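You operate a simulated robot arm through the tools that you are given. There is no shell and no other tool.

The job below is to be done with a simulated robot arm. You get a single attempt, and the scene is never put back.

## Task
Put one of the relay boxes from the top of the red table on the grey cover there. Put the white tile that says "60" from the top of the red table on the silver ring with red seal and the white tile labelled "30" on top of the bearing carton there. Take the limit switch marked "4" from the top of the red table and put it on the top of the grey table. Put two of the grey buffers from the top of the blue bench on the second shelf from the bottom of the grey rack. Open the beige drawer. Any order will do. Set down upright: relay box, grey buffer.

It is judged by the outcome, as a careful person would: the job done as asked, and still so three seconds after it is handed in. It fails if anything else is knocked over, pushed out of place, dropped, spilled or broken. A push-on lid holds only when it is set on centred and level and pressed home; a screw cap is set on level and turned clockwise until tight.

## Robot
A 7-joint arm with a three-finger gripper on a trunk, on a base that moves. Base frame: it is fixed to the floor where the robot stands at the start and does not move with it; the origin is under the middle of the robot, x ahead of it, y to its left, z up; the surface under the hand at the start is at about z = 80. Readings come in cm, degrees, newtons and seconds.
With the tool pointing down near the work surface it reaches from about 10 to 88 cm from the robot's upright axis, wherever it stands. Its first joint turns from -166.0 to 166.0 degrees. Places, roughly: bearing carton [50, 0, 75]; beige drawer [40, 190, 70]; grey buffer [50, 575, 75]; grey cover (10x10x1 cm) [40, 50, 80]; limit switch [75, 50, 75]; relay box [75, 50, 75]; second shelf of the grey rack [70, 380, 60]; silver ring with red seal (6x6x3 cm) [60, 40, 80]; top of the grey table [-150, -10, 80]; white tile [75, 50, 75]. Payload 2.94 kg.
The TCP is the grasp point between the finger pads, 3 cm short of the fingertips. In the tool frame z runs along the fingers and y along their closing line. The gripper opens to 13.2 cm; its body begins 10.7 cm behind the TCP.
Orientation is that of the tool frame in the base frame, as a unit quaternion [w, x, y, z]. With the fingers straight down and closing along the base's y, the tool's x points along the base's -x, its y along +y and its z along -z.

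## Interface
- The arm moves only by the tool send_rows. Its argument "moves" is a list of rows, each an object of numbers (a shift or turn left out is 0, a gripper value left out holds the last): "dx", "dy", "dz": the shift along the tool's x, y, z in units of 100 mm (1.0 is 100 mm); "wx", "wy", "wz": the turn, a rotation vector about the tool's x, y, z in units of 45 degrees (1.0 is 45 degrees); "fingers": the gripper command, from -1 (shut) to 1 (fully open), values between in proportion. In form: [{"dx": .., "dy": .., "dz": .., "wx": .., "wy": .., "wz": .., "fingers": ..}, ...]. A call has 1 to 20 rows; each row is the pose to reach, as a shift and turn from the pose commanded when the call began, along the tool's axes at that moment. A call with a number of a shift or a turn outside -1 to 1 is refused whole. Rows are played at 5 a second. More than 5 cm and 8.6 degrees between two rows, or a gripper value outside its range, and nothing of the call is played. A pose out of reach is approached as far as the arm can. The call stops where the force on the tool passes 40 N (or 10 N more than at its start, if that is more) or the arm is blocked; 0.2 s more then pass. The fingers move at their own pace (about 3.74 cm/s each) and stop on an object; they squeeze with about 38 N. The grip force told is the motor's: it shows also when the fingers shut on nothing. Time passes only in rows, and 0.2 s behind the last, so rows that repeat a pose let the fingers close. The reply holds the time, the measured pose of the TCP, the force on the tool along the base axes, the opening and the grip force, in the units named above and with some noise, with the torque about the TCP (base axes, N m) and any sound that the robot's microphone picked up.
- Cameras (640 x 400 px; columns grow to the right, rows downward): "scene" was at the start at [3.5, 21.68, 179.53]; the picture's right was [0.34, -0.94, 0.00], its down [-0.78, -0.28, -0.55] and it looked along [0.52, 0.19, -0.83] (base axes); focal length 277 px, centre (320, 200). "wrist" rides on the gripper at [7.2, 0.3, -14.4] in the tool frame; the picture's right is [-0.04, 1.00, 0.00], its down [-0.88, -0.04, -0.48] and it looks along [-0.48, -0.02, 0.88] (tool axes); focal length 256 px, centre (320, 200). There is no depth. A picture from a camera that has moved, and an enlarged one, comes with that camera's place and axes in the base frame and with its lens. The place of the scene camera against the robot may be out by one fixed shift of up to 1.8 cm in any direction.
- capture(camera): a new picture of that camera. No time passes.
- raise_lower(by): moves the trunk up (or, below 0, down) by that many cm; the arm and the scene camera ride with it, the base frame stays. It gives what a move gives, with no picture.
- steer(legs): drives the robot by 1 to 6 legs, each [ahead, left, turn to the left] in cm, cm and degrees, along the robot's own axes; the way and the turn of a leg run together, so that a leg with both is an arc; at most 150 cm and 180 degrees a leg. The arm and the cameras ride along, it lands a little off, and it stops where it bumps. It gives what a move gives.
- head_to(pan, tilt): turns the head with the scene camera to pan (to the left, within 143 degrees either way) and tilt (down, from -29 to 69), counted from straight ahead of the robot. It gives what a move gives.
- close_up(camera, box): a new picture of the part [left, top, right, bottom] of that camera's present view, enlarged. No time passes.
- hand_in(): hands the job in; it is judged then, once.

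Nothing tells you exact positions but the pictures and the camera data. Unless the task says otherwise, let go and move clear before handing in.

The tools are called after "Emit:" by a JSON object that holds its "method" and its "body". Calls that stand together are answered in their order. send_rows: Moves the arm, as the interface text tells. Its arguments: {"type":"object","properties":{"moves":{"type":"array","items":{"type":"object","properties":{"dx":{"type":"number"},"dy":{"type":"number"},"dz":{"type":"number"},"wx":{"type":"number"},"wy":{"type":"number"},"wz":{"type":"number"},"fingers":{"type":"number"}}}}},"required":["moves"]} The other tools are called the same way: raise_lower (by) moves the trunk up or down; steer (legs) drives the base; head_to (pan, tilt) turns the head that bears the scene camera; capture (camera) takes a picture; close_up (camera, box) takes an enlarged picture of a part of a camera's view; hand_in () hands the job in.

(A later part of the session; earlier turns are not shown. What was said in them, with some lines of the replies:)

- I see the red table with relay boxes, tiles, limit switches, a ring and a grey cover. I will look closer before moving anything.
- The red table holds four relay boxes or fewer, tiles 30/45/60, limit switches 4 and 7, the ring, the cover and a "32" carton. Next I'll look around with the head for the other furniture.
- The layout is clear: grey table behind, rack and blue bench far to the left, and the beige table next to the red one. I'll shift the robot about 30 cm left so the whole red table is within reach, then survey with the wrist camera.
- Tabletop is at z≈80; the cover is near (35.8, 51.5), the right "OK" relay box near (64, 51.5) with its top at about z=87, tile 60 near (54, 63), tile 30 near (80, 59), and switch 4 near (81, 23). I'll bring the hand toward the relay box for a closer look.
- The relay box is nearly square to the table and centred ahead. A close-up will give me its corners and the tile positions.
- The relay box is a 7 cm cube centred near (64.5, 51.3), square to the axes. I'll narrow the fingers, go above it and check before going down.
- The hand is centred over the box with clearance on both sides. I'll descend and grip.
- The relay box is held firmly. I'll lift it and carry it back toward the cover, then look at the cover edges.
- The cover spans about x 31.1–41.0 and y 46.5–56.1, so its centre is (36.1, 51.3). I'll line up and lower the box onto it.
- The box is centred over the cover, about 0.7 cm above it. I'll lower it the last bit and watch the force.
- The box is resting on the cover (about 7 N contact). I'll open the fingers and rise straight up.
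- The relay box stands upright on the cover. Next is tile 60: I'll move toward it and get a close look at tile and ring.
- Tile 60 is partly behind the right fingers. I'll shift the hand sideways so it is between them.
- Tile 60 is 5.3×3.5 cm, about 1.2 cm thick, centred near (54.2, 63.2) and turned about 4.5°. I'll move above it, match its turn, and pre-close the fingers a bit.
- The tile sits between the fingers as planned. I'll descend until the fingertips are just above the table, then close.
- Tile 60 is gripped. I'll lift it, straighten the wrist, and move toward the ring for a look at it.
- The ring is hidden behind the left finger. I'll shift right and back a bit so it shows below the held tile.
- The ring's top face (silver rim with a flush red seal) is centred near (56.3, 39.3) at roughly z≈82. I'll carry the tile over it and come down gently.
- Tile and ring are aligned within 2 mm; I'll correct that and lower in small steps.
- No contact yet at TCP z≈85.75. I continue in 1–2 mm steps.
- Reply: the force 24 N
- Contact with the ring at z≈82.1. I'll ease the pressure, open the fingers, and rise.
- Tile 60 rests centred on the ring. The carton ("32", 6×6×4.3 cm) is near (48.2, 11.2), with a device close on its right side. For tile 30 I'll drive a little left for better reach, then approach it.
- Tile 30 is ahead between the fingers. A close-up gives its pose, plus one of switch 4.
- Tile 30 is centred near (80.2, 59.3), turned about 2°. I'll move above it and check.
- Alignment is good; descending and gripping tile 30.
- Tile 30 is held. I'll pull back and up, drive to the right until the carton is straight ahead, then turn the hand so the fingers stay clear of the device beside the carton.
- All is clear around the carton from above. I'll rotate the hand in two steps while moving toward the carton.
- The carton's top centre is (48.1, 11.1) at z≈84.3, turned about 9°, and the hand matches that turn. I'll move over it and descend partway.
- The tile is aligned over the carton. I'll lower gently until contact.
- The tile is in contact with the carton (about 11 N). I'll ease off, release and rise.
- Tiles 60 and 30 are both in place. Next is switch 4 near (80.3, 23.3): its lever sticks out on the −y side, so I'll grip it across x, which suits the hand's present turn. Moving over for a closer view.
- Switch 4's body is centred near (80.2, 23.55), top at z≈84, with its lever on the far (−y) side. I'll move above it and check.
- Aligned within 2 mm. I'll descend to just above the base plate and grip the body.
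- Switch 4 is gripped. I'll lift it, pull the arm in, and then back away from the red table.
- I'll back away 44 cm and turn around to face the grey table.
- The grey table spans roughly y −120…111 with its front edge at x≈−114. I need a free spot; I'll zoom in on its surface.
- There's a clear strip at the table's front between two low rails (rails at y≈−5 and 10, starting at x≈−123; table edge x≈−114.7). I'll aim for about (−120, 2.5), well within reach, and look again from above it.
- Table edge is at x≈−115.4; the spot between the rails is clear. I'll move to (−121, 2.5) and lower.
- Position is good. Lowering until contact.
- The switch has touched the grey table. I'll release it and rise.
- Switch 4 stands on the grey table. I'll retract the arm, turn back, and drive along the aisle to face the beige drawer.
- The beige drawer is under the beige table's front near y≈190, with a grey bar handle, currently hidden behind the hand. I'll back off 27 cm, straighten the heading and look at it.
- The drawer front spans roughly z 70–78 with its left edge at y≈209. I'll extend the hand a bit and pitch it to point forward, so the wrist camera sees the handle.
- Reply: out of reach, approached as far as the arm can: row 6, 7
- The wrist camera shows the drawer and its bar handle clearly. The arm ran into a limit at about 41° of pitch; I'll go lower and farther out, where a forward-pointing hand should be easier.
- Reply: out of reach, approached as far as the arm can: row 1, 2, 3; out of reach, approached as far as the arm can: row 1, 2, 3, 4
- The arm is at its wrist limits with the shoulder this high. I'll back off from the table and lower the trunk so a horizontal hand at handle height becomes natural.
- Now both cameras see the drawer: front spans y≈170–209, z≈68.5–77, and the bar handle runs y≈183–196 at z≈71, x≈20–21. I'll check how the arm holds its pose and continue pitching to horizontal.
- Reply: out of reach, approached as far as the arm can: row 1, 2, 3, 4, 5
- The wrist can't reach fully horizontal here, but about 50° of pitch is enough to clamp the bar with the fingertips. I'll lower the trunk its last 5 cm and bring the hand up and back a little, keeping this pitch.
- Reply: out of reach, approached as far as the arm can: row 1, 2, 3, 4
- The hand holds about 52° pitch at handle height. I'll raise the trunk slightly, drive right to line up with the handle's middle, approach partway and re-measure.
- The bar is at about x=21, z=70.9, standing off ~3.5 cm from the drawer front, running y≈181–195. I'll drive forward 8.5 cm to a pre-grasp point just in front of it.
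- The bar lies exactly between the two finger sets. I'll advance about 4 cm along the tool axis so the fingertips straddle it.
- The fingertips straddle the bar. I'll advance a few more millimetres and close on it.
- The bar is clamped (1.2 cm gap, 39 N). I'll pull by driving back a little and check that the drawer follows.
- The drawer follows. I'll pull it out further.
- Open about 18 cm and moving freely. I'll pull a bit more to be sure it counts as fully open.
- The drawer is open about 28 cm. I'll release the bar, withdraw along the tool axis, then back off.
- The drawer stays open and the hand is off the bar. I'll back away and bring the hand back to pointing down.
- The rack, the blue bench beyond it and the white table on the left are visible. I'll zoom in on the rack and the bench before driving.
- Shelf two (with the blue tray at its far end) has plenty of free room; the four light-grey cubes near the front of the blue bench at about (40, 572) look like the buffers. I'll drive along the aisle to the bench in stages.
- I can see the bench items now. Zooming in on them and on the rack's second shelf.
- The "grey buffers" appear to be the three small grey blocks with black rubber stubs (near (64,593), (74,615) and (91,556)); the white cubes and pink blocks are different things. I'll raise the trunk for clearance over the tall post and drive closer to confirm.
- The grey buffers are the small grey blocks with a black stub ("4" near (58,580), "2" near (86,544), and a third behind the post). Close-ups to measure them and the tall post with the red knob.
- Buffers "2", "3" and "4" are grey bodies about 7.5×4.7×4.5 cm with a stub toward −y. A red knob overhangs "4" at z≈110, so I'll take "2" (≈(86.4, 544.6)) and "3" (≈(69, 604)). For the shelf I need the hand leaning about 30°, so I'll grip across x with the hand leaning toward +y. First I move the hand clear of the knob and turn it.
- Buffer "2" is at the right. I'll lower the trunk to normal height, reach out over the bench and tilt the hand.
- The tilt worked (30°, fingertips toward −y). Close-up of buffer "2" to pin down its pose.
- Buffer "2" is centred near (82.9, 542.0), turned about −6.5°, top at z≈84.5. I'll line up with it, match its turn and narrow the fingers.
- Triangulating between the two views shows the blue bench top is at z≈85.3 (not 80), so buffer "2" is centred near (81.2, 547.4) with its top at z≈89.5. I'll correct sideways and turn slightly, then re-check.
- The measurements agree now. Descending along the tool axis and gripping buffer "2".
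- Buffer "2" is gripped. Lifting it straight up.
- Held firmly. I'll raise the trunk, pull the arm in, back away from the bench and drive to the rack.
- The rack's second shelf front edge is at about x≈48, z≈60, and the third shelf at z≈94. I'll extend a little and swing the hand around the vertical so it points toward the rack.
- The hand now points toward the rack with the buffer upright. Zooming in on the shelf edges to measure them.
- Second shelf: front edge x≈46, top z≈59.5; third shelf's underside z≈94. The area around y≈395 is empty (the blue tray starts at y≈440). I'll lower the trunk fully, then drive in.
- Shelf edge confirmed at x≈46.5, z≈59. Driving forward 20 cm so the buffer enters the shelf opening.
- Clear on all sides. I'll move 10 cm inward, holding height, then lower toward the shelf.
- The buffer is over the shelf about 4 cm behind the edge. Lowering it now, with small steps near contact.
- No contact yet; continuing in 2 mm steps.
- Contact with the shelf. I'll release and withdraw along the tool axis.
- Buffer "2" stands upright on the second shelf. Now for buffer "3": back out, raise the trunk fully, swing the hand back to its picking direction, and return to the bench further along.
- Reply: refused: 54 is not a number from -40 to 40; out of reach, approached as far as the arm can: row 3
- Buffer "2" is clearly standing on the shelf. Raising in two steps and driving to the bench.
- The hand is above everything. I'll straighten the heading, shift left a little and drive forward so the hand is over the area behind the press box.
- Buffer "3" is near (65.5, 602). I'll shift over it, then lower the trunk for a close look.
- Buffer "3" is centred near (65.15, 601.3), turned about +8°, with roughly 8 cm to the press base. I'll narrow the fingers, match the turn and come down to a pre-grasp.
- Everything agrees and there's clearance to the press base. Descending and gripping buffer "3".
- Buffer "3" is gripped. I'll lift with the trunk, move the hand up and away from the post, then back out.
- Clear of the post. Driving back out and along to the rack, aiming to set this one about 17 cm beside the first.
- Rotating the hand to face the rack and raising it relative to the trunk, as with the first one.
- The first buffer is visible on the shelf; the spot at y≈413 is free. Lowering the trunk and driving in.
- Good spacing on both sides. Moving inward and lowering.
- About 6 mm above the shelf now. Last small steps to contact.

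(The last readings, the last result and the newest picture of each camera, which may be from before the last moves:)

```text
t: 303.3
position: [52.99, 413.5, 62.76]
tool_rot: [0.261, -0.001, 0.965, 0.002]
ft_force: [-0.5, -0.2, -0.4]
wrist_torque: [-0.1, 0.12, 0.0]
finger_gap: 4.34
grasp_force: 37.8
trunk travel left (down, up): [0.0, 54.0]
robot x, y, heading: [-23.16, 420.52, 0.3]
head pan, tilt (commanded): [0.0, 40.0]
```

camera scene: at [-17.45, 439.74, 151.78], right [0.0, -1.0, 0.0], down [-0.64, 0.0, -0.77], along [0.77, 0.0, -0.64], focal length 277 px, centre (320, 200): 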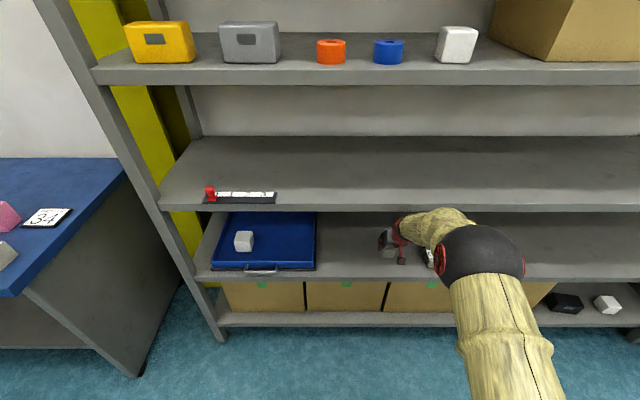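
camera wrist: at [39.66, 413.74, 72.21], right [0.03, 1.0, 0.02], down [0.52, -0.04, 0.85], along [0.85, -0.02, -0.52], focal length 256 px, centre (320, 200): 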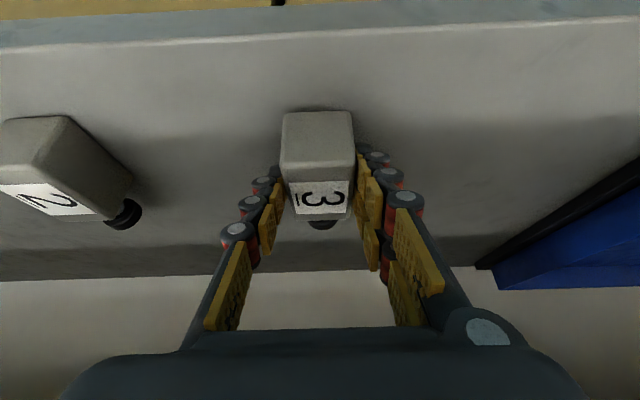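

Emit:
{"method": "send_rows", "body": {"moves": [{"dx": 0.004, "dz": 0.007}, {"dx": 0.006, "dz": 0.01}, {"dx": 0.006, "dz": 0.01}]}}

Emit:
{"method": "send_rows", "body": {"moves": [{"fingers": -0.25}, {"fingers": -0.1}, {"fingers": 0.05}, {"fingers": 0.15}, {"fingers": 0.15}]}}

Emit:
{"method": "send_rows", "body": {"moves": [{"dz": -0.2}, {"dz": -0.4}, {"dz": -0.6}, {"dx": 0.2, "dz": -0.75}, {"dx": 0.4, "dz": -0.9}, {"dx": 0.4, "dz": -0.9}]}}

Emit:
{"method": "capture", "body": {"camera": "wrist"}}

```text
t: 304.1
position: [53.09, 413.51, 62.8]
tool_rot: [0.262, -0.001, 0.965, 0.0]
ft_force: [-0.8, -2.3, 6.7]
wrist_torque: [-0.35, 0.37, 0.01]
finger_gap: 4.32
grasp_force: 38.4
trunk travel left (down, up): [0.0, 54.0]
robot x, y, heading: [-23.2, 420.53, 0.2]
head pan, tilt (commanded): [0.0, 40.0]
```

```text
t: 305.3
position: [52.99, 413.39, 62.58]
tool_rot: [0.261, -0.002, 0.965, 0.001]
ft_force: [0.2, 0.0, 0.5]
wrist_torque: [-0.02, -0.01, 0.01]
finger_gap: 7.58
grasp_force: 0.0
trunk travel left (down, up): [0.0, 54.0]
robot x, y, heading: [-22.26, 420.43, 0.2]
head pan, tilt (commanded): [0.0, 40.0]
```

```text
t: 306.7
position: [45.15, 413.32, 68.45]
tool_rot: [0.261, -0.002, 0.965, 0.001]
ft_force: [0.5, -0.4, 0.2]
wrist_torque: [-0.01, 0.03, 0.0]
finger_gap: 7.59
grasp_force: 0.1
trunk travel left (down, up): [0.0, 54.0]
robot x, y, heading: [-23.02, 421.02, 0.3]
head pan, tilt (commanded): [0.0, 40.0]
```

```text
taken
camera wrist: at [31.66, 413.7, 77.21], right [0.03, 1.0, 0.02], down [0.52, -0.04, 0.85], along [0.85, -0.02, -0.52], focal length 256 px, centre (320, 200)
```

wrist: 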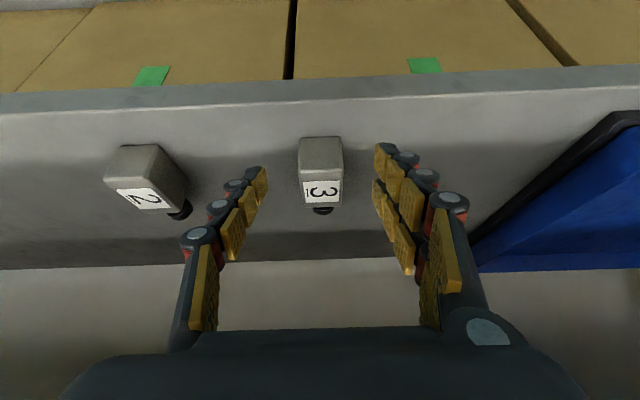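

Both buffers stand upright on the second shelf. I'll back out and check from a distance.

Emit:
{"method": "steer", "body": {"legs": [[-25, 0, 0]]}}

Emit:
{"method": "close_up", "body": {"camera": "scene", "box": [150, 130, 500, 340]}}

Emit:
{"method": "head_to", "body": {"pan": -50, "tilt": 25}}

Emit:
{"method": "capture", "body": {"camera": "scene"}}

```text
t: 308.5
position: [19.83, 413.36, 68.39]
tool_rot: [0.261, -0.002, 0.965, 0.001]
ft_force: [-0.5, 0.3, -0.2]
wrist_torque: [0.01, 0.01, -0.04]
finger_gap: 7.6
grasp_force: 0.0
trunk travel left (down, up): [0.0, 54.0]
robot x, y, heading: [-48.18, 420.6, 0.1]
head pan, tilt (commanded): [0.0, 40.0]
```

```text
1.83 times, centred on (325, 235) of scene
camera zoom: at [-42.76, 439.66, 151.78], right [0.0, -1.0, 0.0], down [-0.64, 0.0, -0.77], along [0.77, 0.0, -0.64], focal length 506 px, centre (311, 136)
```

zoom: 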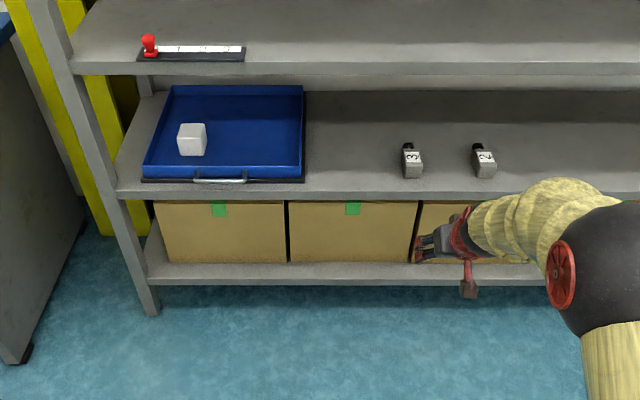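

```text
t: 309.7
position: [19.78, 413.38, 68.45]
tool_rot: [0.262, -0.001, 0.965, 0.001]
ft_force: [-0.4, 0.0, 0.6]
wrist_torque: [0.01, -0.01, 0.02]
finger_gap: 7.62
grasp_force: 0.0
trunk travel left (down, up): [0.0, 54.0]
robot x, y, heading: [-48.02, 420.34, 0.4]
head pan, tilt (commanded): [-50.0, 25.0]
```

```text
taken
camera scene: at [-45.34, 432.6, 154.12], right [-0.76, -0.65, 0.0], down [-0.27, 0.32, -0.91], along [0.59, -0.69, -0.42], focal length 277 px, centre (320, 200)
```

scene: 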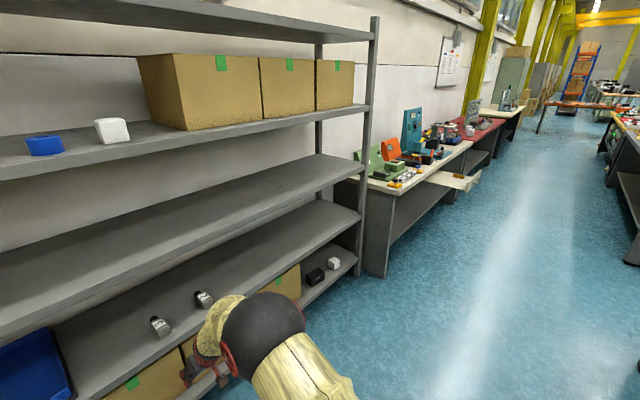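

Both buffers are in place and the drawer is still open. One last zoom on the drawer and red table before handing in.

Emit:
{"method": "close_up", "body": {"camera": "scene", "box": [350, 80, 550, 220]}}

```text
2.86 times, centred on (450, 150) of scene
camera zoom: at [-45.34, 432.6, 154.12], right [-0.76, -0.65, 0.0], down [-0.27, 0.32, -0.91], along [0.59, -0.69, -0.42], focal length 791 px, centre (-51, 343)
```

zoom: 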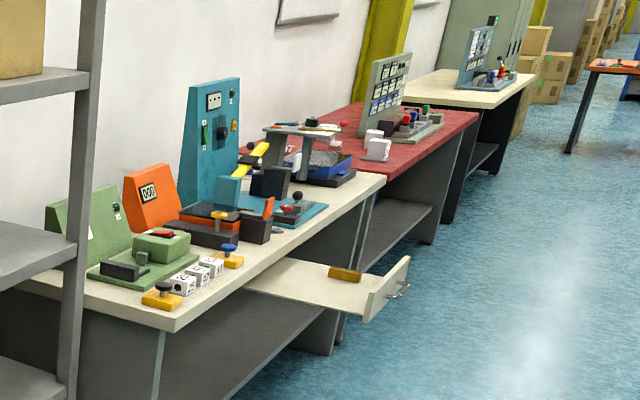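

Everything asked is done: the relay box is on the cover, tile 60 on the ring, tile 30 on the carton, switch 4 on the grey table, two grey buffers on the second shelf, and the drawer is open. The hand is empty and clear, so I'm handing in.

Emit:
{"method": "hand_in", "body": {}}

```text
The job is handed in.
```

I finished all the steps and handed the job in; I haven't been told the result.

- **Relay box:** one of the "OK" boxes stands upright, centred on the grey cover.
- **Tiles:** tile 60 lies across the silver ring with the red seal. Tile 30 lies on top of the bearing carton (the box marked "32").
- **Limit switch 4:** it stands on the grey table near its front edge, between two low rails.
- **Grey buffers:** buffers "2" and "3" stand upright on the second shelf from the bottom of the grey rack, about 19 cm apart.
- **Beige drawer:** it is open about 28 cm.

I saw nothing knocked over or moved. My last pictures, taken from the rack, show the buffers in place and the drawer still open. I did not go back for a close look at the red and grey tables. What I placed there was last checked close up right after setting it down.
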